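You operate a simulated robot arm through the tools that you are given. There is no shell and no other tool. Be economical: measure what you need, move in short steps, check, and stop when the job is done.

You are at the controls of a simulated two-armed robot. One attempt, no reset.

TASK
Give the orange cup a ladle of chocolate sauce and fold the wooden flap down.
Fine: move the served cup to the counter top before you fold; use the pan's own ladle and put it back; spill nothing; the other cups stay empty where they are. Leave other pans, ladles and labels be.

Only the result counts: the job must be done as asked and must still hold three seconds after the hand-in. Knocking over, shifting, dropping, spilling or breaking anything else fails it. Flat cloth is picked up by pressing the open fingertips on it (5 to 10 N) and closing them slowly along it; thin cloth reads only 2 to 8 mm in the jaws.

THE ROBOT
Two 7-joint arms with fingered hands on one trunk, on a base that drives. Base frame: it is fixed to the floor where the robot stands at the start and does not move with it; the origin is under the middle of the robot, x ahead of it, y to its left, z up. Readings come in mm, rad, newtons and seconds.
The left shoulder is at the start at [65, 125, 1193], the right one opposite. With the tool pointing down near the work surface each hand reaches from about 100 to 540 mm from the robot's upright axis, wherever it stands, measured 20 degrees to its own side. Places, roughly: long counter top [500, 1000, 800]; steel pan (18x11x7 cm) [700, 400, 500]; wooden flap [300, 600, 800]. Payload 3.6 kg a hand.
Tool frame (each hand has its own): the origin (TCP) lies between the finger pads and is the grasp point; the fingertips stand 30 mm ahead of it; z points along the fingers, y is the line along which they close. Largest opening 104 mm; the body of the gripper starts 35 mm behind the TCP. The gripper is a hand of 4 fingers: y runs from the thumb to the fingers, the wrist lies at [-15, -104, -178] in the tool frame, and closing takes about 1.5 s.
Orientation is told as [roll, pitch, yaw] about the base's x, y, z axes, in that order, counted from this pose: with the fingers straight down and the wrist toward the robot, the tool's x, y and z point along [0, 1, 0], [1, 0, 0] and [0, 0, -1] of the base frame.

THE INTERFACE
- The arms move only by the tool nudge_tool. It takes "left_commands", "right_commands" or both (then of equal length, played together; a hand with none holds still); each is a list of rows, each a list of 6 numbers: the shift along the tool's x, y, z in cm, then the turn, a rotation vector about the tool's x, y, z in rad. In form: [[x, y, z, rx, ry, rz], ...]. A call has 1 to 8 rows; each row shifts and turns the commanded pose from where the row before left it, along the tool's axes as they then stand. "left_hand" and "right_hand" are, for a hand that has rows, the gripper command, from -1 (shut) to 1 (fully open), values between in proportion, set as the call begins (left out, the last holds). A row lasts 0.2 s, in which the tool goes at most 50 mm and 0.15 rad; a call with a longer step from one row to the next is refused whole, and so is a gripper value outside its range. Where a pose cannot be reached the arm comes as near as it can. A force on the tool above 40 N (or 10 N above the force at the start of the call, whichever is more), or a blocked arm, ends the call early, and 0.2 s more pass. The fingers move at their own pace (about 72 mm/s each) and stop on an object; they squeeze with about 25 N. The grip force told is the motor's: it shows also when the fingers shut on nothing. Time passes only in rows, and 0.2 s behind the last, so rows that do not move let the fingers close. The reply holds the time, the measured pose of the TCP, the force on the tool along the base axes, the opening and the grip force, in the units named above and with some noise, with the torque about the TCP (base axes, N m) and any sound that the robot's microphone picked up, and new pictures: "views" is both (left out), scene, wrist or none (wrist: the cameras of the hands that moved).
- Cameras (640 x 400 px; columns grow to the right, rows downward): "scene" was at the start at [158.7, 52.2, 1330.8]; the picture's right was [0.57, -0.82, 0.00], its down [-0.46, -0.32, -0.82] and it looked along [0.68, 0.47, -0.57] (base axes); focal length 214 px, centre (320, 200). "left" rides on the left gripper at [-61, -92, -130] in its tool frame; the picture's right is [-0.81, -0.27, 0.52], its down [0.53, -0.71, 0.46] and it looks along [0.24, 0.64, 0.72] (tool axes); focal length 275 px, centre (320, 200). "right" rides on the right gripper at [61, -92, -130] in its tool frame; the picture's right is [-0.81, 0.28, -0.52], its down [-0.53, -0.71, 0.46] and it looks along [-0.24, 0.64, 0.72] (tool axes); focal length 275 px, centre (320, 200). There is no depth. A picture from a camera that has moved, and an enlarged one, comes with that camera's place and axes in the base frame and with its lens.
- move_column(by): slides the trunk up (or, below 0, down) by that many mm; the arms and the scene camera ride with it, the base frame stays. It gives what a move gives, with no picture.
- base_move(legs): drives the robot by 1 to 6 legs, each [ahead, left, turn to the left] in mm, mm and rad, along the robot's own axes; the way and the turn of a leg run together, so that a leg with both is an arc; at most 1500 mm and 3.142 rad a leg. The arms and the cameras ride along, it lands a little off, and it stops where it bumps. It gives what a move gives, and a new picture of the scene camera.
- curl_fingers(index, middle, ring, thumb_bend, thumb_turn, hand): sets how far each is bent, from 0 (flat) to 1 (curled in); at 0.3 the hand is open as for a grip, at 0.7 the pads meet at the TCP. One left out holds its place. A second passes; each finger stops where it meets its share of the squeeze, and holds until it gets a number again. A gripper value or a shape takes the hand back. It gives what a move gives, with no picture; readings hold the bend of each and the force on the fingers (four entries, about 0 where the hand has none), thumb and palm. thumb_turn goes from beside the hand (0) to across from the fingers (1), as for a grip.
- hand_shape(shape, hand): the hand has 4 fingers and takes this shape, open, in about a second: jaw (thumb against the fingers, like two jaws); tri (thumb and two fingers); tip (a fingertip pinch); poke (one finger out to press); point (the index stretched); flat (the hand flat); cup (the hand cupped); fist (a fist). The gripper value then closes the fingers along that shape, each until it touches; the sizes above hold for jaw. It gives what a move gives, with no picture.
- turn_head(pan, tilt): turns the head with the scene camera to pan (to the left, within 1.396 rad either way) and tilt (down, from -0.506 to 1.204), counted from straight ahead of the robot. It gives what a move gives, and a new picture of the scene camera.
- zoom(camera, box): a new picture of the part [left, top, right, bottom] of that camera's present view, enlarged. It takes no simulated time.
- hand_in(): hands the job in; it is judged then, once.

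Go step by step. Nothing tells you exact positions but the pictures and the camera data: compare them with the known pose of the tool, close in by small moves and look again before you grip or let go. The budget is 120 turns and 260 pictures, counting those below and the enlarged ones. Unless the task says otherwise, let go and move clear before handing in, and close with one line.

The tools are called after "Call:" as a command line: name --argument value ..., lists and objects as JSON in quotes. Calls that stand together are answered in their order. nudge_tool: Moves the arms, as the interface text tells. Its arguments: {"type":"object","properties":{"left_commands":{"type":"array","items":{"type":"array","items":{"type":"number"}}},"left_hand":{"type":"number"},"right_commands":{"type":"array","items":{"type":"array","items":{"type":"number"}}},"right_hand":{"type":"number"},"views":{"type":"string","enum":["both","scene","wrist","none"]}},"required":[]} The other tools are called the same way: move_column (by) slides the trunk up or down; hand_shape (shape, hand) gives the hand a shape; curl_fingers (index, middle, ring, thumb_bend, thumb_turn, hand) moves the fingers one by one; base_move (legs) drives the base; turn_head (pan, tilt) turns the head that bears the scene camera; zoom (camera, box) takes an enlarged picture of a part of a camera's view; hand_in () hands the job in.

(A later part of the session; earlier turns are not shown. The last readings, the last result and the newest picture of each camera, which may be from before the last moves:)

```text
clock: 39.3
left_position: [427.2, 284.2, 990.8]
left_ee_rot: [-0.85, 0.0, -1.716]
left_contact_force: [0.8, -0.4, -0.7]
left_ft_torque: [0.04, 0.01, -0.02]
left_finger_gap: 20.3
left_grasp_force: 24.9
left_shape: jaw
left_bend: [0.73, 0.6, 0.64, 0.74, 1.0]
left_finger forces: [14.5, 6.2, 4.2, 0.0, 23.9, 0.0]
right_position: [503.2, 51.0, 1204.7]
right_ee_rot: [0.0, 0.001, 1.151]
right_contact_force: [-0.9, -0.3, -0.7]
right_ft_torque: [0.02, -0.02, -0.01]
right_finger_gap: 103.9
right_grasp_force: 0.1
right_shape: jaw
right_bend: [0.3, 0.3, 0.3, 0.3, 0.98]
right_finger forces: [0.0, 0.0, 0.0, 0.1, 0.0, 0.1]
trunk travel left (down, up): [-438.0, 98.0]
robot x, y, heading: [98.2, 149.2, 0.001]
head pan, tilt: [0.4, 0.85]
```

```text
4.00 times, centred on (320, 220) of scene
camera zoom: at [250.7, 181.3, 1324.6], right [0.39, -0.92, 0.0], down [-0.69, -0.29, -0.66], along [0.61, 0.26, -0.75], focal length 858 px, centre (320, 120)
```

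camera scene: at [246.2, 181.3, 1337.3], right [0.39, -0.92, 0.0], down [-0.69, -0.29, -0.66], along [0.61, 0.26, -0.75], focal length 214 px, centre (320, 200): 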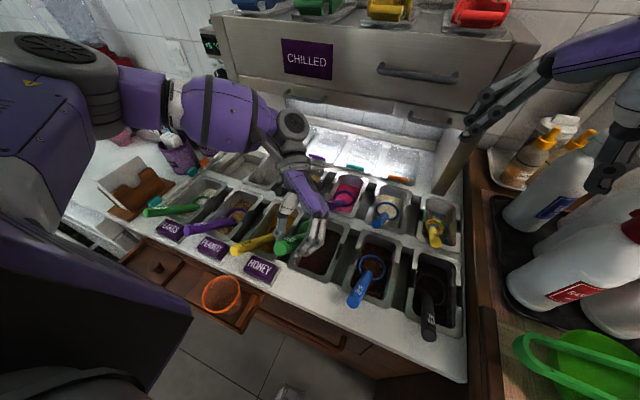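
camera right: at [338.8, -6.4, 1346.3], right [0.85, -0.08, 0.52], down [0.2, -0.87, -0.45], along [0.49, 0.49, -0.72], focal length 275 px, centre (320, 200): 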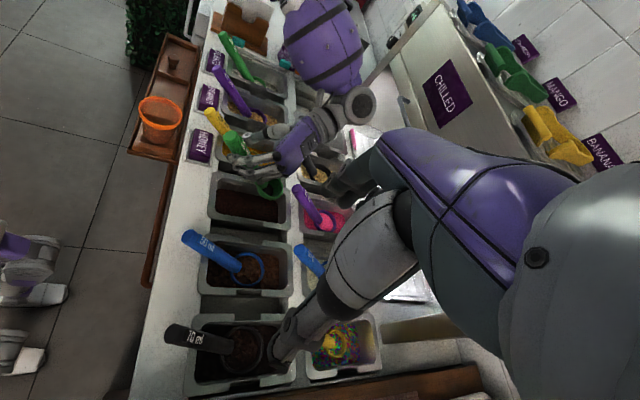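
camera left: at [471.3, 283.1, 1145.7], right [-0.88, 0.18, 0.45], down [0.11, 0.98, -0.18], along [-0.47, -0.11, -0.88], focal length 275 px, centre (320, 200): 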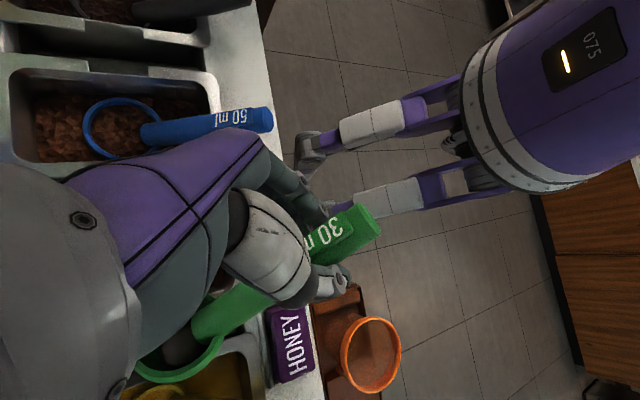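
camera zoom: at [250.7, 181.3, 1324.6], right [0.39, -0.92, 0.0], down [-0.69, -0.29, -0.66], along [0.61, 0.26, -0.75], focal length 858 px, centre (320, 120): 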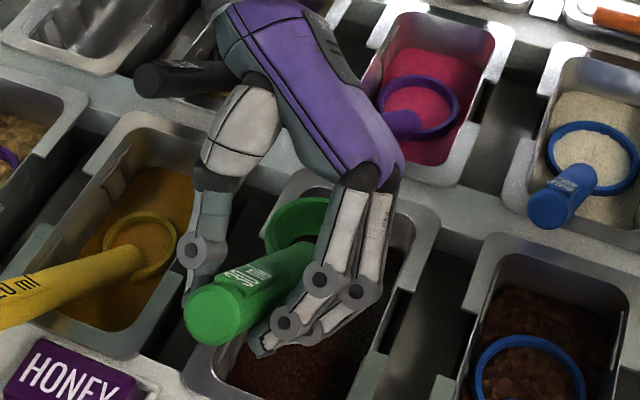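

Call:
zoom --camera "right" --box '[205, 150, 255, 185]'

```text
11.43 times, centred on (230, 168) of right
camera zoom: at [409.4, -7.7, 1334.6], right [0.85, -0.08, 0.52], down [0.19, -0.87, -0.46], along [0.49, 0.49, -0.72], focal length 3146 px, centre (1349, 571)
```

zoom: 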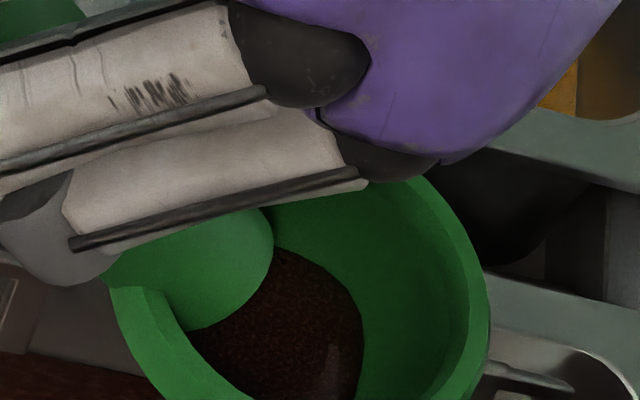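

The load looks unchanged, a shallow layer; the lip only skimmed the surface because a finger met the rim. I'll use a steeper handle plus a smaller roll, which keeps the fingers higher; first I step the robot 50 mm closer.

Call:
nudge_tool --left_commands '[[-1.63, 0.36, 1.86, 0, 0, 0], [-1.63, 0.36, 1.86, 0, 0, 0], [0, 0, 0, 0, 0, 0]]' --views "none"

Call:
base_move --legs '[[50, 0, 0]]'

Call:
nudge_tool --left_commands '[[-0.12, 0.37, -0.14, 0, -0.15, 0], [-0.12, 0.37, -0.14, 0.06, -0.0162, -0.0936], [-0.12, 0.37, -0.14, 0.06, -0.0162, -0.0936], [-0.12, 0.37, -0.14, 0.06, -0.0162, -0.0936], [-0.12, 0.37, -0.14, 0.06, -0.0162, -0.0936], [0, 0, 0, 0, 0, 0]]' --views "scene"

Call:
zoom --camera "scene" --box '[230, 180, 370, 290]'

Call:
zoom --camera "right" --box '[120, 110, 280, 230]'

```text
clock: 40.1
left_position: [376.4, 284.0, 991.1]
left_ee_rot: [-0.849, 0.002, -1.716]
left_contact_force: [-0.2, 0.0, 0.2]
left_ft_torque: [-0.01, -0.03, 0.03]
left_finger_gap: 20.3
left_grasp_force: 24.8
left_shape: jaw
left_bend: [0.73, 0.6, 0.64, 0.74, 1.0]
left_finger forces: [14.5, 6.2, 4.0, 0.0, 23.8, 0.0]
right_position: [502.5, 50.7, 1205.2]
right_ee_rot: [0.0, 0.002, 1.15]
right_contact_force: [0.1, -0.2, -0.3]
right_ft_torque: [0.01, 0.01, 0.03]
right_finger_gap: 103.7
right_grasp_force: 0.1
right_shape: jaw
right_bend: [0.3, 0.3, 0.3, 0.3, 0.98]
right_finger forces: [0.1, 0.0, 0.1, 0.0, 0.1, 0.0]
trunk travel left (down, up): [-438.0, 98.0]
robot x, y, heading: [100.1, 147.2, -0.002]
head pan, tilt: [0.4, 0.85]
```

```text
clock: 41.2
left_position: [394.2, 284.2, 990.8]
left_ee_rot: [-0.848, 0.002, -1.717]
left_contact_force: [-0.2, -0.3, -0.4]
left_ft_torque: [0.02, 0.03, -0.01]
left_finger_gap: 20.8
left_grasp_force: 24.8
left_shape: jaw
left_bend: [0.73, 0.6, 0.64, 0.74, 1.0]
left_finger forces: [14.5, 6.2, 4.2, 0.1, 23.8, 0.1]
right_position: [519.7, 49.5, 1204.7]
right_ee_rot: [-0.002, -0.002, 1.15]
right_contact_force: [0.7, 0.1, 0.1]
right_ft_torque: [0.01, 0.01, -0.05]
right_finger_gap: 103.8
right_grasp_force: 0.0
right_shape: jaw
right_bend: [0.3, 0.3, 0.3, 0.3, 0.98]
right_finger forces: [0.1, 0.0, 0.0, 0.1, 0.1, 0.0]
trunk travel left (down, up): [-438.0, 98.0]
robot x, y, heading: [115.3, 151.9, 0.0]
head pan, tilt: [0.4, 0.85]
stopped in leg 1: the robot was blocked; the commanded pose is now the measured one
camera scene: at [268.0, 181.3, 1324.9], right [0.39, -0.92, 0.0], down [-0.69, -0.29, -0.66], along [0.61, 0.26, -0.75], focal length 214 px, centre (320, 200)
```

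scene: 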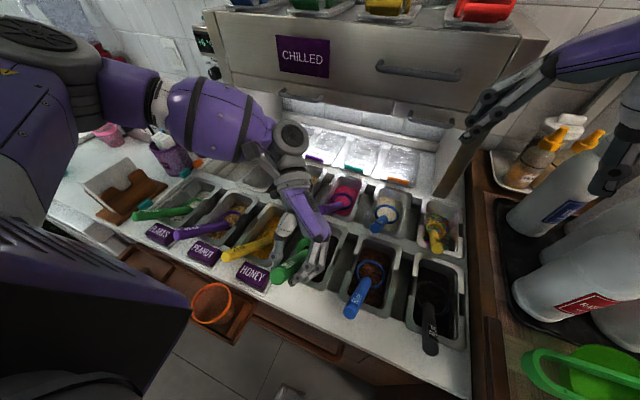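

```text
clock: 42.6
left_position: [395.6, 265.2, 998.3]
left_ee_rot: [-1.068, 0.445, -1.731]
left_contact_force: [-0.6, 0.6, -0.8]
left_ft_torque: [-0.01, 0.01, -0.02]
left_finger_gap: 20.5
left_grasp_force: 25.0
left_shape: jaw
left_bend: [0.73, 0.6, 0.64, 0.74, 1.0]
left_finger forces: [14.4, 6.3, 4.2, 0.0, 23.7, 0.1]
right_position: [521.7, 50.8, 1204.5]
right_ee_rot: [0.001, -0.001, 1.15]
right_contact_force: [0.0, 0.7, 0.1]
right_ft_torque: [0.04, 0.02, 0.0]
right_finger_gap: 103.7
right_grasp_force: 0.1
right_shape: jaw
right_bend: [0.3, 0.3, 0.3, 0.3, 0.98]
right_finger forces: [0.0, 0.0, 0.1, 0.0, 0.1, 0.1]
trunk travel left (down, up): [-438.0, 98.0]
robot x, y, heading: [118.2, 150.7, 0.0]
head pan, tilt: [0.4, 0.85]
camera scene: at [269.3, 181.6, 1324.7], right [0.39, -0.92, 0.0], down [-0.69, -0.29, -0.66], along [0.61, 0.26, -0.75], focal length 214 px, centre (320, 200)
```

scene: 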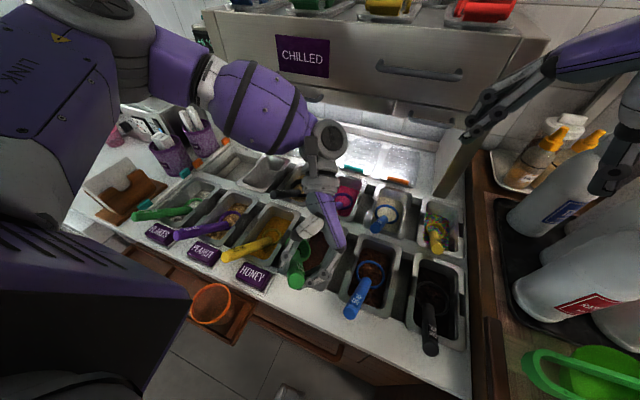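

```text
3.64 times, centred on (300, 235) of scene
camera zoom: at [269.3, 181.6, 1324.7], right [0.39, -0.92, 0.0], down [-0.69, -0.29, -0.66], along [0.61, 0.26, -0.75], focal length 780 px, centre (393, 73)
```

zoom: 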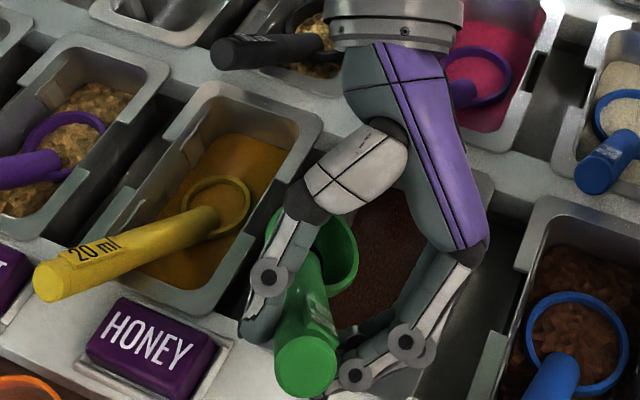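

```text
3.33 times, centred on (200, 170) of right
camera zoom: at [427.6, -7.5, 1335.0], right [0.85, -0.08, 0.52], down [0.19, -0.87, -0.45], along [0.49, 0.49, -0.72], focal length 918 px, centre (720, 300)
```

zoom: 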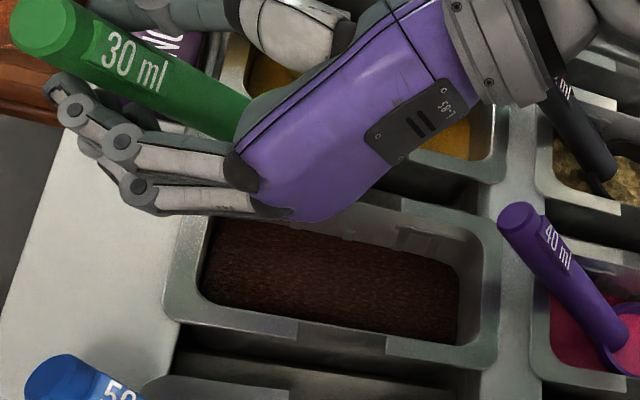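

The base met the cabinet at x≈116 and stopped gently; the cup still stands. I'll shift the ladle forward/right over the pan centre with the arm.

Call:
nudge_tool --left_commands '[[0.33, 0.37, -0.97, 0, 0, 0], [0.33, 0.37, -0.97, 0, 0, 0], [0.33, 0.37, -0.97, 0, 0, 0], [0, 0, 0, 0, 0, 0]]' --views "none"

Call:
move_column --by -65

Call:
zoom --camera "scene" --box '[230, 180, 370, 290]'

Call:
zoom --camera "right" --box '[120, 110, 280, 230]'

```text
clock: 43.6
left_position: [422.8, 246.6, 995.6]
left_ee_rot: [-1.067, 0.444, -1.731]
left_contact_force: [0.3, -0.1, -1.0]
left_ft_torque: [-0.02, 0.01, -0.01]
left_finger_gap: 20.6
left_grasp_force: 24.8
left_shape: jaw
left_bend: [0.73, 0.6, 0.64, 0.74, 1.0]
left_finger forces: [14.5, 6.4, 4.3, 0.1, 23.8, 0.0]
right_position: [521.5, 50.4, 1205.8]
right_ee_rot: [0.0, 0.0, 1.15]
right_contact_force: [0.3, 0.1, 0.2]
right_ft_torque: [0.02, 0.01, 0.0]
right_finger_gap: 104.0
right_grasp_force: 0.0
right_shape: jaw
right_bend: [0.3, 0.3, 0.3, 0.3, 0.98]
right_finger forces: [0.0, 0.1, 0.0, 0.0, 0.1, 0.0]
trunk travel left (down, up): [-438.0, 98.0]
robot x, y, heading: [115.6, 147.2, 0.004]
head pan, tilt: [0.4, 0.85]
```

```text
clock: 44.6
left_position: [422.6, 246.8, 932.4]
left_ee_rot: [-1.068, 0.445, -1.731]
left_contact_force: [0.8, 0.5, -0.7]
left_ft_torque: [-0.02, 0.0, -0.01]
left_finger_gap: 20.6
left_grasp_force: 25.0
left_shape: jaw
left_bend: [0.73, 0.6, 0.64, 0.74, 1.0]
left_finger forces: [14.4, 6.3, 4.2, 0.0, 23.9, 0.0]
right_position: [521.7, 50.9, 1140.1]
right_ee_rot: [-0.002, -0.001, 1.15]
right_contact_force: [0.5, -0.5, -0.5]
right_ft_torque: [0.01, 0.02, -0.01]
right_finger_gap: 103.9
right_grasp_force: 0.1
right_shape: jaw
right_bend: [0.3, 0.3, 0.3, 0.3, 0.98]
right_finger forces: [0.0, 0.1, 0.1, 0.1, 0.1, 0.1]
trunk travel left (down, up): [-373.0, 163.0]
robot x, y, heading: [115.0, 147.9, 0.003]
head pan, tilt: [0.4, 0.85]
```

```text
3.64 times, centred on (300, 235) of scene
camera zoom: at [290.1, 181.3, 1254.8], right [0.39, -0.92, 0.0], down [-0.69, -0.29, -0.66], along [0.61, 0.26, -0.75], focal length 780 px, centre (393, 73)
```

zoom: 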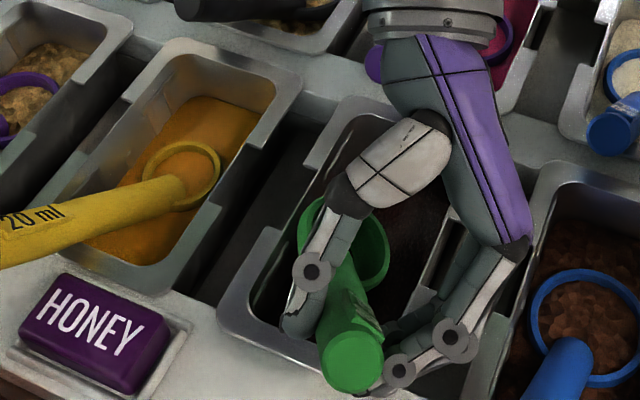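

```text
3.33 times, centred on (200, 170) of right
camera zoom: at [427.3, -7.8, 1270.2], right [0.85, -0.08, 0.52], down [0.2, -0.87, -0.46], along [0.49, 0.49, -0.72], focal length 918 px, centre (720, 300)
```

zoom: 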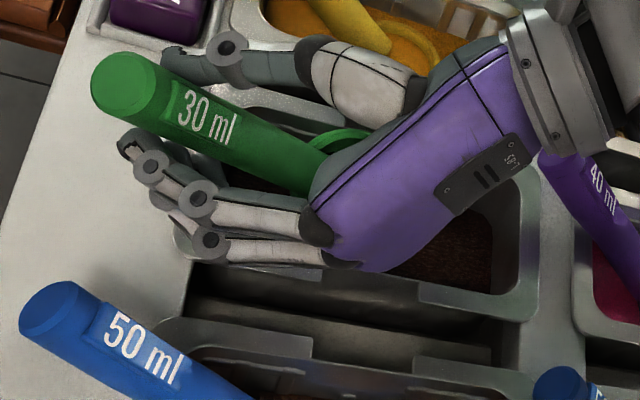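

Bowl at about (489,298), fingers high enough. Lowering on.

Call:
move_column --by -18

Call:
zoom --camera "scene" --box '[270, 200, 360, 280]'

```text
clock: 45.3
left_position: [422.0, 247.7, 913.7]
left_ee_rot: [-1.07, 0.444, -1.731]
left_contact_force: [-0.9, 0.1, 0.2]
left_ft_torque: [-0.04, 0.0, 0.0]
left_finger_gap: 20.3
left_grasp_force: 24.8
left_shape: jaw
left_bend: [0.73, 0.6, 0.64, 0.74, 1.0]
left_finger forces: [14.4, 6.2, 4.2, 0.1, 23.8, 0.0]
right_position: [520.5, 50.4, 1121.3]
right_ee_rot: [-0.002, 0.0, 1.151]
right_contact_force: [0.0, 0.8, 0.3]
right_ft_torque: [0.0, 0.0, 0.03]
right_finger_gap: 104.1
right_grasp_force: 0.1
right_shape: jaw
right_bend: [0.3, 0.3, 0.3, 0.3, 0.98]
right_finger forces: [0.1, 0.1, 0.0, 0.0, 0.0, 0.1]
trunk travel left (down, up): [-355.0, 181.0]
robot x, y, heading: [117.2, 148.9, 0.001]
head pan, tilt: [0.4, 0.85]
```

```text
5.00 times, centred on (315, 240) of scene
camera zoom: at [294.1, 181.3, 1236.9], right [0.39, -0.92, 0.0], down [-0.69, -0.29, -0.66], along [0.61, 0.26, -0.75], focal length 1072 px, centre (345, 0)
```

zoom: 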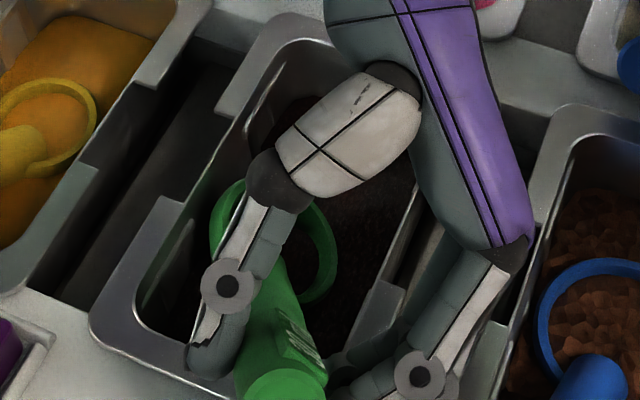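

Call:
move_column --by -10

Call:
zoom --camera "scene" --box '[270, 200, 360, 280]'

```text
clock: 45.9
left_position: [422.9, 246.9, 903.8]
left_ee_rot: [-1.071, 0.446, -1.732]
left_contact_force: [-0.3, -0.8, -1.5]
left_ft_torque: [0.01, 0.0, 0.01]
left_finger_gap: 20.5
left_grasp_force: 25.0
left_shape: jaw
left_bend: [0.73, 0.6, 0.64, 0.74, 1.0]
left_finger forces: [14.4, 6.2, 4.1, 0.0, 23.8, 0.0]
right_position: [520.9, 50.4, 1112.4]
right_ee_rot: [-0.002, 0.0, 1.151]
right_contact_force: [-0.1, 0.1, -0.5]
right_ft_torque: [-0.01, -0.01, 0.01]
right_finger_gap: 103.8
right_grasp_force: 0.0
right_shape: jaw
right_bend: [0.3, 0.3, 0.3, 0.3, 0.98]
right_finger forces: [0.0, 0.0, 0.0, 0.0, 0.0, 0.0]
trunk travel left (down, up): [-345.0, 191.0]
robot x, y, heading: [119.2, 148.0, 0.002]
head pan, tilt: [0.4, 0.85]
```

```text
5.00 times, centred on (315, 240) of scene
camera zoom: at [296.3, 181.3, 1227.1], right [0.39, -0.92, 0.0], down [-0.69, -0.29, -0.66], along [0.61, 0.26, -0.75], focal length 1072 px, centre (345, 0)
```

zoom: 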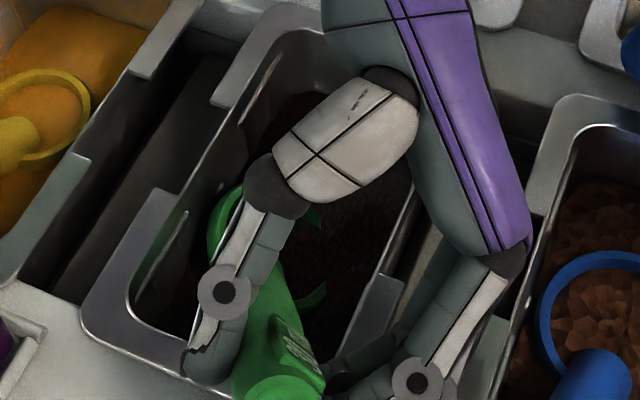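

Now the right lip is visibly under the sauce and there's no contact. A further 8 mm.

Call:
move_column --by -8

Call:
zoom --camera "scene" --box '[270, 200, 360, 280]'

```text
clock: 46.4
left_position: [422.5, 246.7, 897.5]
left_ee_rot: [-1.067, 0.444, -1.731]
left_contact_force: [2.5, -3.1, 12.9]
left_ft_torque: [-0.32, -0.15, -0.01]
left_finger_gap: 20.5
left_grasp_force: 24.9
left_shape: jaw
left_bend: [0.73, 0.61, 0.66, 0.74, 0.99]
left_finger forces: [13.5, 5.0, 22.1, 0.0, 24.9, 0.1]
right_position: [519.9, 50.8, 1104.0]
right_ee_rot: [-0.003, 0.0, 1.149]
right_contact_force: [-0.7, -0.6, 0.3]
right_ft_torque: [0.01, -0.03, -0.05]
right_finger_gap: 103.6
right_grasp_force: 0.0
right_shape: jaw
right_bend: [0.3, 0.3, 0.3, 0.3, 0.98]
right_finger forces: [0.0, 0.1, 0.0, 0.0, 0.0, 0.0]
trunk travel left (down, up): [-337.0, 199.0]
robot x, y, heading: [116.4, 146.6, 0.001]
head pan, tilt: [0.4, 0.85]
```

```text
5.00 times, centred on (315, 240) of scene
camera zoom: at [297.3, 181.3, 1219.6], right [0.39, -0.92, 0.0], down [-0.69, -0.29, -0.66], along [0.61, 0.26, -0.75], focal length 1072 px, centre (345, 0)
```

zoom: 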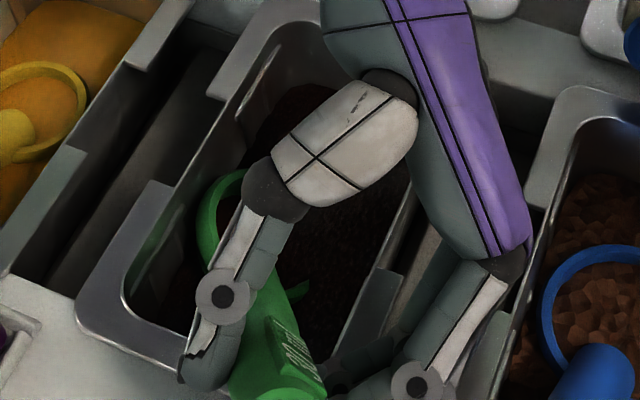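

The bowl is nearly under; a finger is touching the rim again, so up 4 mm, then level the roll in place so the bowl fills, lift, and undo the forward tilt.

Call:
move_column --by 4

Call:
nudge_tool --left_commands '[[0.13, -0.98, 0.26, -0.06, 0.0162, 0.0936], [0.04, -1.0, 0.2, -0.06, 0.0162, 0.0936], [-0.06, -1.01, 0.14, -0.06, 0.0162, 0.0936], [-0.16, -1.0, 0.07, -0.06, 0.0162, 0.0936], [0, 0, 0, 0, 0, 0]]' --views "none"

Call:
zoom --camera "right" --box '[120, 110, 280, 230]'

Call:
zoom --camera "scene" --box '[270, 200, 360, 280]'

```text
clock: 47.0
left_position: [421.8, 247.9, 900.1]
left_ee_rot: [-1.068, 0.446, -1.731]
left_contact_force: [0.2, -0.6, -0.4]
left_ft_torque: [-0.04, 0.02, 0.0]
left_finger_gap: 20.1
left_grasp_force: 24.8
left_shape: jaw
left_bend: [0.73, 0.61, 0.65, 0.74, 0.99]
left_finger forces: [14.5, 6.3, 4.0, 0.1, 23.5, 0.0]
right_position: [520.5, 51.0, 1107.0]
right_ee_rot: [0.001, 0.0, 1.15]
right_contact_force: [0.1, 0.3, 0.3]
right_ft_torque: [0.0, 0.0, -0.02]
right_finger_gap: 103.6
right_grasp_force: 0.1
right_shape: jaw
right_bend: [0.3, 0.3, 0.3, 0.3, 0.98]
right_finger forces: [0.0, 0.0, 0.1, 0.1, 0.0, 0.0]
trunk travel left (down, up): [-341.0, 195.0]
robot x, y, heading: [114.2, 149.3, -0.002]
head pan, tilt: [0.4, 0.85]
```

```text
clock: 48.2
left_position: [421.8, 287.7, 908.5]
left_ee_rot: [-0.999, 0.0, -1.715]
left_contact_force: [-0.6, 0.1, 0.3]
left_ft_torque: [0.02, -0.05, 0.0]
left_finger_gap: 20.2
left_grasp_force: 24.7
left_shape: jaw
left_bend: [0.73, 0.61, 0.65, 0.74, 0.99]
left_finger forces: [14.8, 5.6, 3.9, 0.0, 23.9, 0.1]
right_position: [521.2, 50.0, 1107.6]
right_ee_rot: [0.001, 0.0, 1.15]
right_contact_force: [0.6, 0.6, 0.1]
right_ft_torque: [0.0, -0.01, 0.01]
right_finger_gap: 104.1
right_grasp_force: 0.0
right_shape: jaw
right_bend: [0.3, 0.3, 0.3, 0.3, 0.98]
right_finger forces: [0.0, 0.1, 0.1, 0.1, 0.1, 0.1]
trunk travel left (down, up): [-341.0, 195.0]
robot x, y, heading: [117.2, 151.4, -0.001]
head pan, tilt: [0.4, 0.85]
```

```text
3.33 times, centred on (200, 170) of right
camera zoom: at [427.7, -7.9, 1237.9], right [0.85, -0.08, 0.52], down [0.19, -0.87, -0.46], along [0.49, 0.49, -0.72], focal length 918 px, centre (720, 300)
```

zoom: 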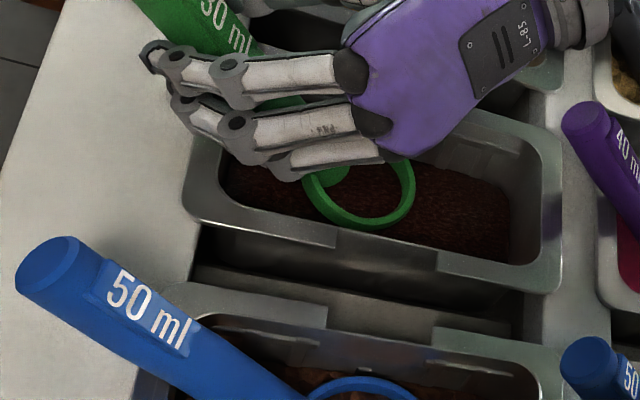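

```text
5.00 times, centred on (315, 240) of scene
camera zoom: at [297.3, 181.2, 1223.2], right [0.39, -0.92, 0.0], down [-0.69, -0.29, -0.66], along [0.61, 0.26, -0.75], focal length 1072 px, centre (345, 0)
```

zoom: 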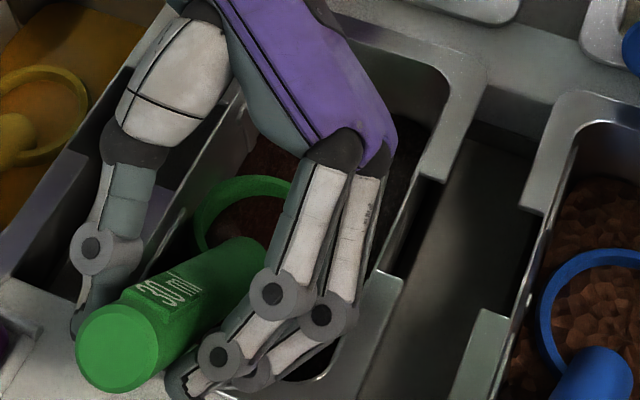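

Ring interior is brown right up to the rim now. I level the pitch while easing up, then lift out.

Call:
nudge_tool --left_commands '[[-0.78, 0.19, 1.03, 0, 0.15, 0], [-0.92, 0.19, 0.9, 0, 0.15, 0], [0, 0, 0, 0, 0, 0]]' --views "none"

Call:
move_column --by 85

Call:
zoom --camera "right" --box '[120, 110, 280, 230]'

Call:
zoom --camera "scene" --box '[240, 190, 360, 280]'

```text
clock: 49.0
left_position: [397.8, 285.8, 910.6]
left_ee_rot: [-0.699, 0.003, -1.716]
left_contact_force: [-0.9, -0.8, -0.7]
left_ft_torque: [0.0, 0.04, 0.0]
left_finger_gap: 20.4
left_grasp_force: 24.4
left_shape: jaw
left_bend: [0.73, 0.61, 0.65, 0.74, 0.99]
left_finger forces: [14.8, 5.8, 3.7, 0.0, 23.6, 0.0]
right_position: [520.6, 49.9, 1107.6]
right_ee_rot: [0.001, -0.001, 1.149]
right_contact_force: [-0.2, -1.2, 0.9]
right_ft_torque: [0.05, 0.03, 0.0]
right_finger_gap: 104.0
right_grasp_force: 0.1
right_shape: jaw
right_bend: [0.3, 0.3, 0.3, 0.3, 0.98]
right_finger forces: [0.1, 0.1, 0.0, 0.0, 0.0, 0.0]
trunk travel left (down, up): [-341.0, 195.0]
robot x, y, heading: [115.1, 145.8, -0.002]
head pan, tilt: [0.4, 0.85]
```

```text
clock: 50.2
left_position: [396.6, 288.5, 994.3]
left_ee_rot: [-0.701, 0.002, -1.719]
left_contact_force: [0.3, 0.0, -0.9]
left_ft_torque: [-0.01, 0.07, -0.01]
left_finger_gap: 20.2
left_grasp_force: 24.4
left_shape: jaw
left_bend: [0.73, 0.61, 0.65, 0.74, 0.99]
left_finger forces: [14.9, 5.8, 3.4, 0.0, 23.4, 0.0]
right_position: [520.9, 50.2, 1192.9]
right_ee_rot: [0.0, 0.001, 1.15]
right_contact_force: [0.1, -0.2, 0.1]
right_ft_torque: [0.03, 0.0, 0.0]
right_finger_gap: 104.0
right_grasp_force: 0.0
right_shape: jaw
right_bend: [0.3, 0.3, 0.3, 0.3, 0.98]
right_finger forces: [0.0, 0.1, 0.1, 0.0, 0.0, 0.0]
trunk travel left (down, up): [-426.0, 110.0]
robot x, y, heading: [113.5, 147.8, -0.004]
head pan, tilt: [0.4, 0.85]
```

```text
3.33 times, centred on (200, 170) of right
camera zoom: at [428.1, -7.7, 1322.6], right [0.85, -0.08, 0.52], down [0.19, -0.87, -0.45], along [0.49, 0.49, -0.73], focal length 918 px, centre (720, 300)
```

zoom: 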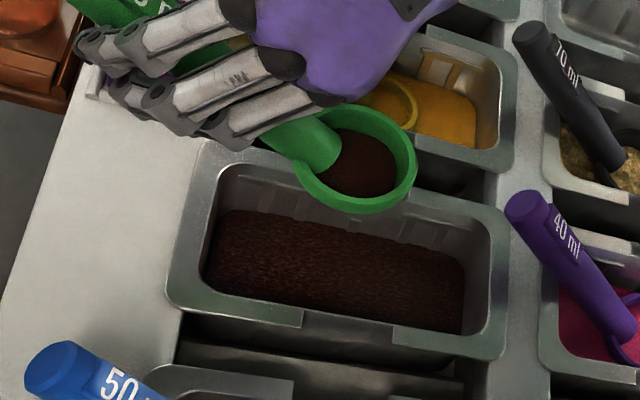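

```text
4.44 times, centred on (300, 235) of scene
camera zoom: at [274.6, 181.3, 1311.0], right [0.39, -0.92, 0.0], down [-0.69, -0.29, -0.66], along [0.61, 0.26, -0.75], focal length 953 px, centre (409, 44)
```

zoom: 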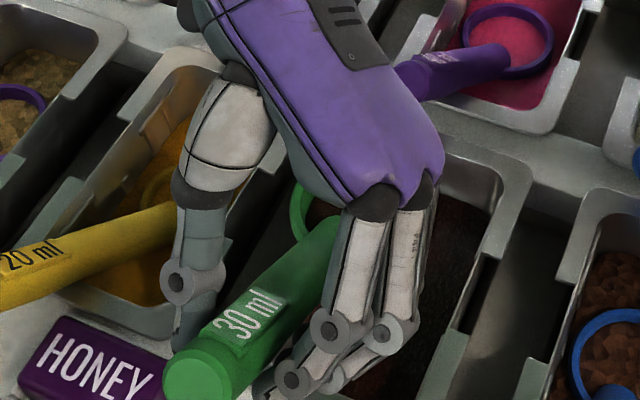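

Now the bowl is properly full of sauce and level. I'll raise it a little and back the robot off so the ladle hangs in front of the counter, ready to swing to the cup.

Call:
move_column --by 45

Call:
base_move --legs '[[-60, 0, 0], [-60, 0, 0], [-55, 0, 0]]'

Call:
zoom --camera "right" --box '[100, 80, 300, 220]'

```text
clock: 51.0
left_position: [395.5, 287.5, 1040.4]
left_ee_rot: [-0.7, 0.004, -1.717]
left_contact_force: [-0.4, 0.4, -1.6]
left_ft_torque: [-0.03, 0.04, 0.0]
left_finger_gap: 20.4
left_grasp_force: 25.9
left_shape: jaw
left_bend: [0.73, 0.61, 0.65, 0.74, 0.99]
left_finger forces: [14.8, 5.8, 3.5, 0.0, 23.4, 0.0]
right_position: [516.8, 51.2, 1246.9]
right_ee_rot: [-0.021, -0.01, 1.149]
right_contact_force: [-0.7, 0.5, 0.3]
right_ft_torque: [0.01, 0.04, 0.02]
right_finger_gap: 103.8
right_grasp_force: 0.2
right_shape: jaw
right_bend: [0.3, 0.3, 0.3, 0.3, 0.98]
right_finger forces: [0.1, 0.0, 0.0, 0.0, 0.1, 0.0]
trunk travel left (down, up): [-471.0, 65.0]
robot x, y, heading: [115.4, 152.1, -0.001]
head pan, tilt: [0.4, 0.85]
```

```text
clock: 53.1
left_position: [221.1, 286.9, 1040.3]
left_ee_rot: [-0.698, 0.003, -1.716]
left_contact_force: [-0.6, 0.0, 0.1]
left_ft_torque: [-0.01, 0.02, -0.02]
left_finger_gap: 20.7
left_grasp_force: 25.2
left_shape: jaw
left_bend: [0.73, 0.61, 0.65, 0.74, 0.99]
left_finger forces: [14.9, 5.8, 3.5, 0.0, 23.4, 0.0]
right_position: [341.1, 51.5, 1248.2]
right_ee_rot: [-0.022, -0.012, 1.15]
right_contact_force: [0.2, 0.3, -0.3]
right_ft_torque: [0.03, 0.02, -0.03]
right_finger_gap: 103.5
right_grasp_force: 0.1
right_shape: jaw
right_bend: [0.3, 0.3, 0.3, 0.3, 0.98]
right_finger forces: [0.1, 0.1, 0.1, 0.1, 0.1, 0.0]
trunk travel left (down, up): [-471.0, 65.0]
robot x, y, heading: [-58.5, 150.9, 0.002]
head pan, tilt: [0.4, 0.85]
camera scene: at [75.9, 181.3, 1363.6], right [0.39, -0.92, 0.0], down [-0.69, -0.29, -0.66], along [0.61, 0.26, -0.75], focal length 214 px, centre (320, 200)
```

scene: 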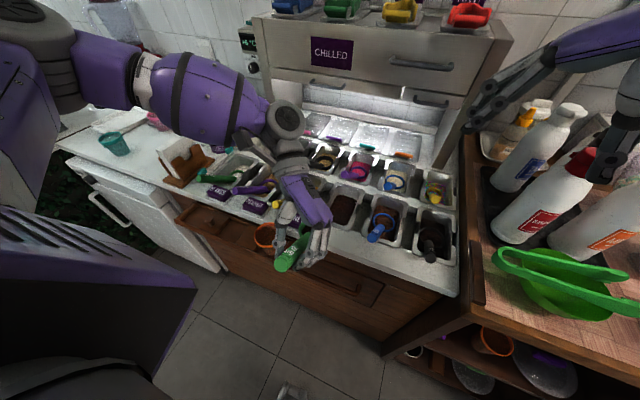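

```text
2.86 times, centred on (200, 150) of right
camera zoom: at [244.8, -7.4, 1375.8], right [0.84, -0.08, 0.54], down [0.21, -0.87, -0.45], along [0.5, 0.49, -0.71], focal length 786 px, centre (663, 343)
```

zoom: 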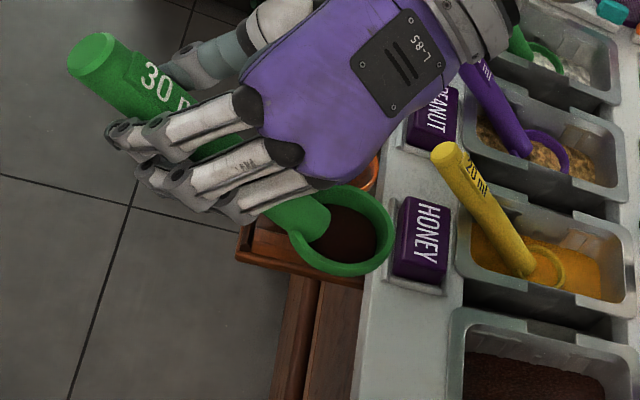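

Sauce still level and full. Now I swing the handle round (yaw) keeping it level.

Call:
nudge_tool --left_commands '[[0, 0, 0, -0.0773, 0, -0.0918], [0, 0, 0, -0.0773, 0, -0.0918], [0, 0, 0, -0.0773, 0, -0.0918], [0, 0, 0, -0.0773, 0, -0.0918], [0, 0, 0, -0.0773, 0, -0.0918], [0, 0, 0, -0.0773, 0, -0.0918], [0, 0, 0, -0.0773, 0, -0.0918], [0, 0, 0, 0, 0, 0]]' --views "none"

Call:
zoom --camera "right" --box '[60, 60, 300, 220]'

```text
clock: 54.9
left_position: [222.5, 287.2, 1040.2]
left_ee_rot: [-0.697, 0.0, -0.874]
left_contact_force: [0.4, -0.2, -0.5]
left_ft_torque: [-0.04, 0.0, 0.01]
left_finger_gap: 20.0
left_grasp_force: 25.0
left_shape: jaw
left_bend: [0.73, 0.61, 0.65, 0.75, 0.99]
left_finger forces: [14.8, 5.6, 3.5, 0.0, 23.3, 0.1]
right_position: [343.1, 51.0, 1247.1]
right_ee_rot: [-0.023, -0.011, 1.152]
right_contact_force: [0.4, 0.0, 0.2]
right_ft_torque: [0.0, -0.02, -0.01]
right_finger_gap: 103.7
right_grasp_force: 0.1
right_shape: jaw
right_bend: [0.3, 0.3, 0.3, 0.3, 0.98]
right_finger forces: [0.0, 0.0, 0.0, 0.0, 0.0, 0.0]
trunk travel left (down, up): [-471.0, 65.0]
robot x, y, heading: [-56.1, 149.7, 0.002]
head pan, tilt: [0.4, 0.85]
```

```text
2.50 times, centred on (180, 140) of right
camera zoom: at [246.8, -7.5, 1375.3], right [0.84, -0.08, 0.54], down [0.2, -0.87, -0.45], along [0.5, 0.49, -0.71], focal length 688 px, centre (670, 350)
```

zoom: 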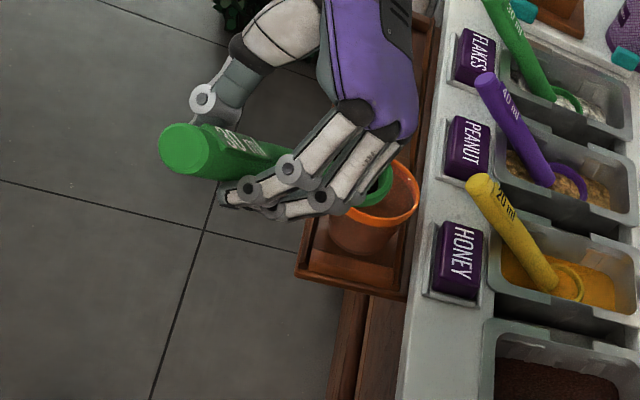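

Halfway and steady; continuing the swing to handle-along-y.

Call:
nudge_tool --left_commands '[[0, 0, 0, -0.0773, 0, -0.0918], [0, 0, 0, -0.0773, 0, -0.0918], [0, 0, 0, -0.0773, 0, -0.0918], [0, 0, 0, -0.0773, 0, -0.0918], [0, 0, 0, -0.0773, 0, -0.0918], [0, 0, 0, -0.0773, 0, -0.0918], [0, 0, 0, -0.0773, 0, -0.0918], [0, 0, 0, 0, 0, 0]]' --views "both"

Call:
zoom --camera "right" --box '[60, 60, 300, 220]'

```text
clock: 56.7
left_position: [279.9, 321.0, 1011.8]
left_ee_rot: [-0.699, 0.0, -0.034]
left_contact_force: [0.9, 0.9, -1.4]
left_ft_torque: [-0.05, -0.04, 0.01]
left_finger_gap: 20.3
left_grasp_force: 24.5
left_shape: jaw
left_bend: [0.73, 0.61, 0.65, 0.75, 0.99]
left_finger forces: [14.9, 5.4, 3.3, 0.1, 23.2, 0.0]
left hand out of reach, approached as far as the arm can: row 4, 5, 6, 7
right_position: [344.1, 50.9, 1247.8]
right_ee_rot: [-0.021, -0.012, 1.15]
right_contact_force: [0.5, 0.9, -0.4]
right_ft_torque: [0.0, 0.01, 0.01]
right_finger_gap: 103.9
right_grasp_force: 0.1
right_shape: jaw
right_bend: [0.3, 0.3, 0.3, 0.3, 0.98]
right_finger forces: [0.1, 0.0, 0.0, 0.0, 0.0, 0.0]
trunk travel left (down, up): [-471.0, 65.0]
robot x, y, heading: [-60.9, 153.1, -0.002]
head pan, tilt: [0.4, 0.85]
camera scene: at [77.5, 181.3, 1363.4], right [0.39, -0.92, 0.0], down [-0.69, -0.29, -0.66], along [0.61, 0.26, -0.75], focal length 214 px, centre (320, 200)
camera left: at [189.6, 361.6, 1152.5], right [-0.31, -0.94, 0.13], down [-0.71, 0.14, -0.69], along [0.63, -0.3, -0.71], focal length 275 px, centre (320, 200)
```

scene: 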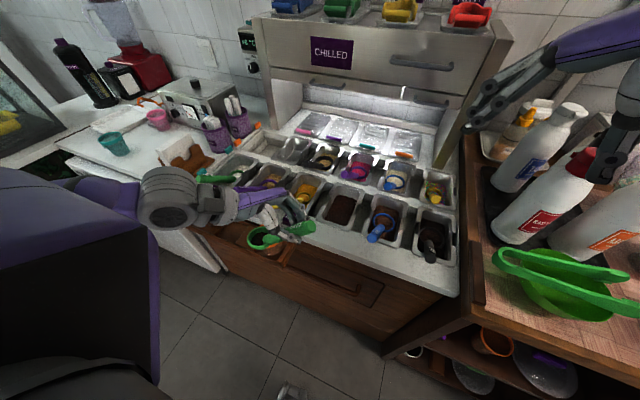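
left: 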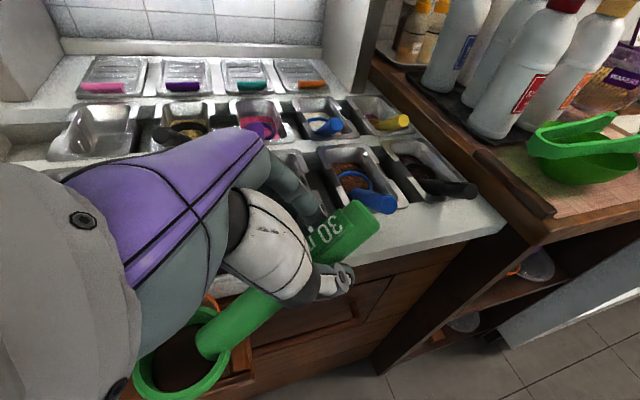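

```text
2.50 times, centred on (180, 140) of right
camera zoom: at [246.4, -7.4, 1375.4], right [0.84, -0.08, 0.54], down [0.2, -0.87, -0.45], along [0.5, 0.49, -0.71], focal length 688 px, centre (670, 350)
```

zoom: 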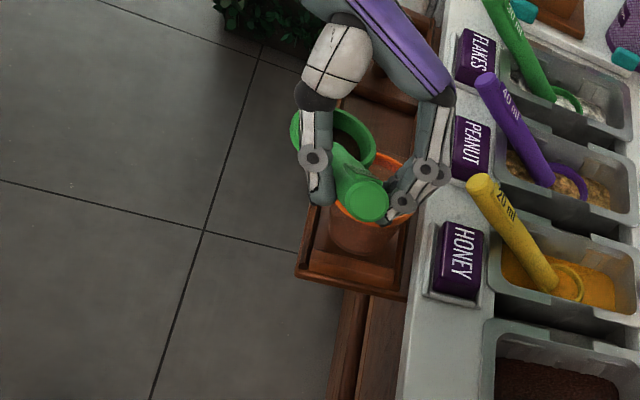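

The swing ended with the bowl near the cup but the arm cramped against the trunk. I'll back off 100 mm for freedom, then measure the cup.

Call:
base_move --legs '[[-100, 0, 0]]'

Call:
zoom --camera "scene" --box '[190, 190, 370, 300]'

Call:
zoom --camera "right" --box '[160, 60, 380, 200]'

```text
clock: 57.9
left_position: [179.0, 319.9, 1012.1]
left_ee_rot: [-0.699, 0.0, -0.036]
left_contact_force: [0.2, 0.3, -0.3]
left_ft_torque: [-0.01, -0.03, 0.03]
left_finger_gap: 20.4
left_grasp_force: 24.5
left_shape: jaw
left_bend: [0.73, 0.61, 0.65, 0.75, 0.99]
left_finger forces: [14.8, 5.4, 3.4, 0.1, 23.2, 0.0]
right_position: [242.3, 50.7, 1247.2]
right_ee_rot: [-0.021, -0.011, 1.15]
right_contact_force: [0.4, -0.6, 0.2]
right_ft_torque: [-0.02, 0.01, -0.01]
right_finger_gap: 103.8
right_grasp_force: 0.1
right_shape: jaw
right_bend: [0.3, 0.3, 0.3, 0.3, 0.98]
right_finger forces: [0.1, 0.0, 0.0, 0.0, 0.0, 0.1]
trunk travel left (down, up): [-471.0, 65.0]
robot x, y, heading: [-157.7, 148.2, 0.002]
head pan, tilt: [0.4, 0.85]
camera scene: at [-22.9, 181.3, 1363.4], right [0.39, -0.92, 0.0], down [-0.69, -0.29, -0.66], along [0.61, 0.26, -0.75], focal length 214 px, centre (320, 200)
```

scene: 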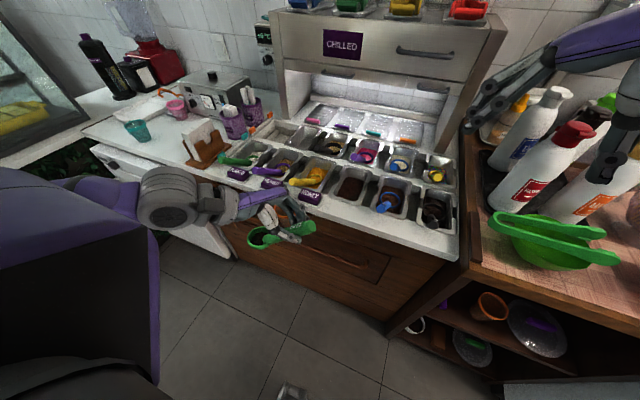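

```text
3.56 times, centred on (280, 245) of scene
camera zoom: at [-22.9, 181.3, 1363.4], right [0.39, -0.92, 0.0], down [-0.69, -0.29, -0.66], along [0.61, 0.26, -0.75], focal length 763 px, centre (462, 40)
```

zoom: 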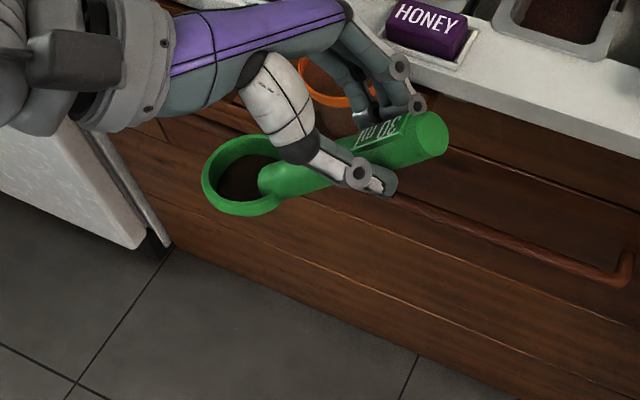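

```text
2.86 times, centred on (270, 130) of right
camera zoom: at [146.1, -7.4, 1375.5], right [0.84, -0.08, 0.54], down [0.21, -0.87, -0.45], along [0.5, 0.49, -0.71], focal length 786 px, centre (463, 400)
```

zoom: 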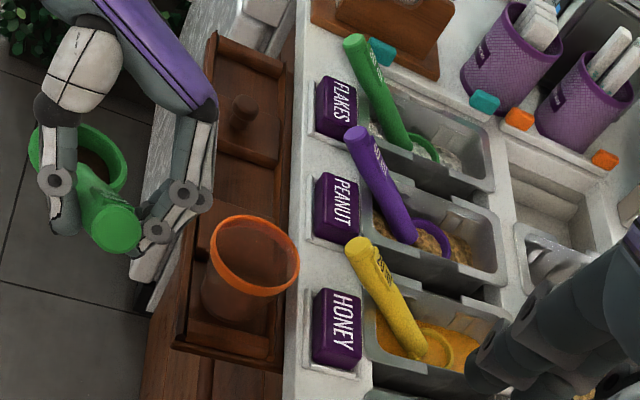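

Cup rim centre is at (299,420,885) and the full bowl at about (160,413,938). I step 50 mm forward and move the bowl over the cup.

Call:
base_move --legs '[[50, 0, 0]]'

Call:
nudge_tool --left_commands '[[0, 0, 0, 0, 0, 0], [0.2, 1.0, 0.1, 0, 0, 0], [0, 0, 0, 0, 0, 0]]' --views "none"

```text
clock: 58.8
left_position: [229.7, 319.9, 1011.9]
left_ee_rot: [-0.699, -0.001, -0.036]
left_contact_force: [0.3, -0.5, -0.3]
left_ft_torque: [-0.03, 0.02, -0.02]
left_finger_gap: 20.3
left_grasp_force: 25.0
left_shape: jaw
left_bend: [0.73, 0.61, 0.65, 0.75, 0.99]
left_finger forces: [14.9, 5.3, 3.4, 0.0, 23.3, 0.0]
right_position: [293.0, 51.6, 1247.5]
right_ee_rot: [-0.02, -0.007, 1.15]
right_contact_force: [0.1, 1.0, -0.3]
right_ft_torque: [-0.02, -0.01, 0.02]
right_finger_gap: 103.8
right_grasp_force: 0.1
right_shape: jaw
right_bend: [0.3, 0.3, 0.3, 0.3, 0.98]
right_finger forces: [0.0, 0.0, 0.0, 0.0, 0.1, 0.0]
trunk travel left (down, up): [-471.0, 65.0]
robot x, y, heading: [-111.3, 152.0, 0.003]
head pan, tilt: [0.4, 0.85]
camera scene: at [27.6, 181.4, 1363.3], right [0.39, -0.92, 0.0], down [-0.69, -0.29, -0.66], along [0.61, 0.26, -0.75], focal length 214 px, centre (320, 200)
```

scene: 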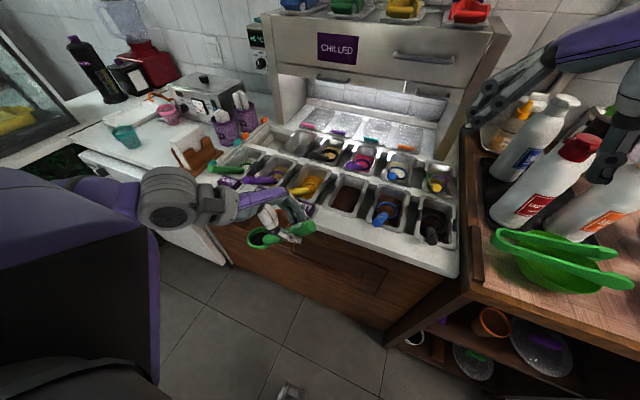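

```text
clock: 59.6
left_position: [238.0, 321.1, 1010.4]
left_ee_rot: [-0.699, 0.0, -0.037]
left_contact_force: [-0.4, -1.0, -1.2]
left_ft_torque: [-0.02, -0.03, 0.01]
left_finger_gap: 20.3
left_grasp_force: 24.2
left_shape: jaw
left_bend: [0.73, 0.61, 0.65, 0.75, 0.99]
left_finger forces: [15.0, 5.4, 3.4, 0.1, 23.4, 0.0]
right_position: [290.8, 51.5, 1246.9]
right_ee_rot: [-0.02, -0.01, 1.15]
right_contact_force: [-0.1, 0.2, 0.1]
right_ft_torque: [0.02, -0.03, 0.0]
right_finger_gap: 104.0
right_grasp_force: 0.1
right_shape: jaw
right_bend: [0.3, 0.3, 0.3, 0.3, 0.98]
right_finger forces: [0.1, 0.0, 0.0, 0.1, 0.1, 0.0]
trunk travel left (down, up): [-471.0, 65.0]
robot x, y, heading: [-109.9, 149.8, 0.003]
head pan, tilt: [0.4, 0.85]
```

Call:
nudge_tool --left_commands '[[0.22, 2.24, -0.05, 0, 0, 0], [0.22, 2.24, -0.05, 0, 0, 0], [0.22, 2.24, -0.05, 0, 0, 0], [0.22, 2.24, -0.05, 0, 0, 0], [0.22, 2.24, -0.05, 0, 0, 0], [0, 0, 0, 0, 0, 0]]' --views "none"

Call:
zoom --camera "scene" --box '[190, 170, 350, 280]'

Call:
zoom --camera "right" --box '[120, 60, 320, 200]'

```text
clock: 61.0
left_position: [351.3, 327.4, 1005.7]
left_ee_rot: [-0.7, 0.001, -0.037]
left_contact_force: [-0.3, -0.4, -1.2]
left_ft_torque: [-0.02, 0.01, 0.01]
left_finger_gap: 20.3
left_grasp_force: 24.8
left_shape: jaw
left_bend: [0.73, 0.61, 0.65, 0.75, 0.99]
left_finger forces: [14.9, 5.4, 3.4, 0.0, 23.2, 0.1]
right_position: [292.3, 51.0, 1247.3]
right_ee_rot: [-0.021, -0.009, 1.15]
right_contact_force: [0.3, -0.1, -0.4]
right_ft_torque: [0.01, 0.03, 0.02]
right_finger_gap: 103.7
right_grasp_force: 0.0
right_shape: jaw
right_bend: [0.3, 0.3, 0.3, 0.3, 0.98]
right_finger forces: [0.1, 0.1, 0.1, 0.0, 0.0, 0.0]
trunk travel left (down, up): [-471.0, 65.0]
robot x, y, heading: [-110.4, 146.9, 0.003]
head pan, tilt: [0.4, 0.85]
```

```text
3.64 times, centred on (270, 225) of scene
camera zoom: at [26.3, 181.4, 1363.4], right [0.39, -0.92, 0.0], down [-0.69, -0.29, -0.66], along [0.61, 0.26, -0.75], focal length 780 px, centre (502, 109)
```

zoom: 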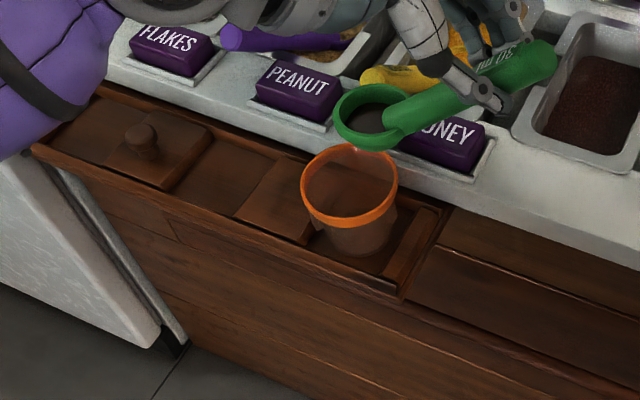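

```text
2.86 times, centred on (220, 130) of right
camera zoom: at [195.3, -7.2, 1375.5], right [0.84, -0.08, 0.54], down [0.21, -0.87, -0.45], along [0.5, 0.49, -0.71], focal length 786 px, centre (606, 400)
```

zoom: 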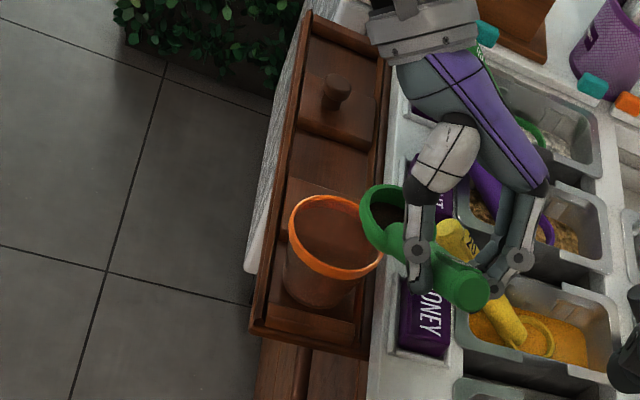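

Bowl's pouring lip sits over the cup's middle. I begin tipping toward the robot, keeping the lip above the cup; first half then a look.

Call:
nudge_tool --left_commands '[[-0.23, -1.21, -0.59, -0.1146, 0.005, 0.0966], [-0.35, -1.1, -0.72, -0.1146, 0.005, 0.0966], [0, 0, 0, 0, 0, 0]]' --views "none"

Call:
zoom --camera "scene" --box '[190, 170, 350, 280]'

```text
clock: 61.8
left_position: [327.2, 331.0, 1016.3]
left_ee_rot: [-0.691, -0.302, -0.039]
left_contact_force: [0.5, -0.7, -0.2]
left_ft_torque: [-0.06, 0.04, -0.01]
left_finger_gap: 20.3
left_grasp_force: 25.1
left_shape: jaw
left_bend: [0.73, 0.61, 0.65, 0.75, 0.99]
left_finger forces: [15.1, 5.4, 3.2, 0.0, 23.3, 0.1]
right_position: [293.7, 50.0, 1247.7]
right_ee_rot: [-0.019, -0.008, 1.151]
right_contact_force: [0.1, 0.5, 0.5]
right_ft_torque: [0.0, 0.0, 0.03]
right_finger_gap: 103.8
right_grasp_force: 0.1
right_shape: jaw
right_bend: [0.3, 0.3, 0.3, 0.3, 0.98]
right_finger forces: [0.0, 0.0, 0.0, 0.1, 0.0, 0.0]
trunk travel left (down, up): [-471.0, 65.0]
robot x, y, heading: [-107.9, 150.3, 0.001]
head pan, tilt: [0.4, 0.85]
```

```text
3.64 times, centred on (270, 225) of scene
camera zoom: at [27.0, 181.3, 1363.4], right [0.39, -0.92, 0.0], down [-0.69, -0.29, -0.66], along [0.61, 0.26, -0.75], focal length 780 px, centre (502, 109)
```

zoom: 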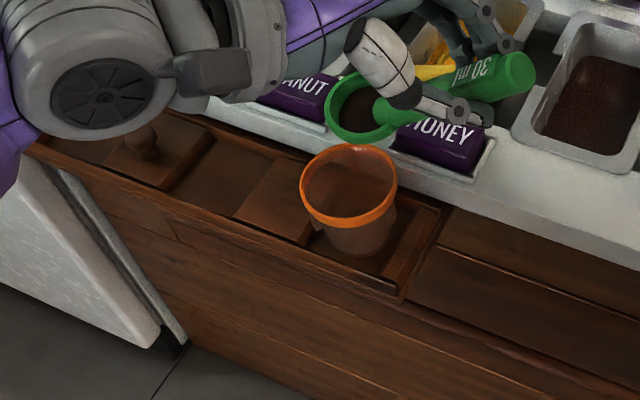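

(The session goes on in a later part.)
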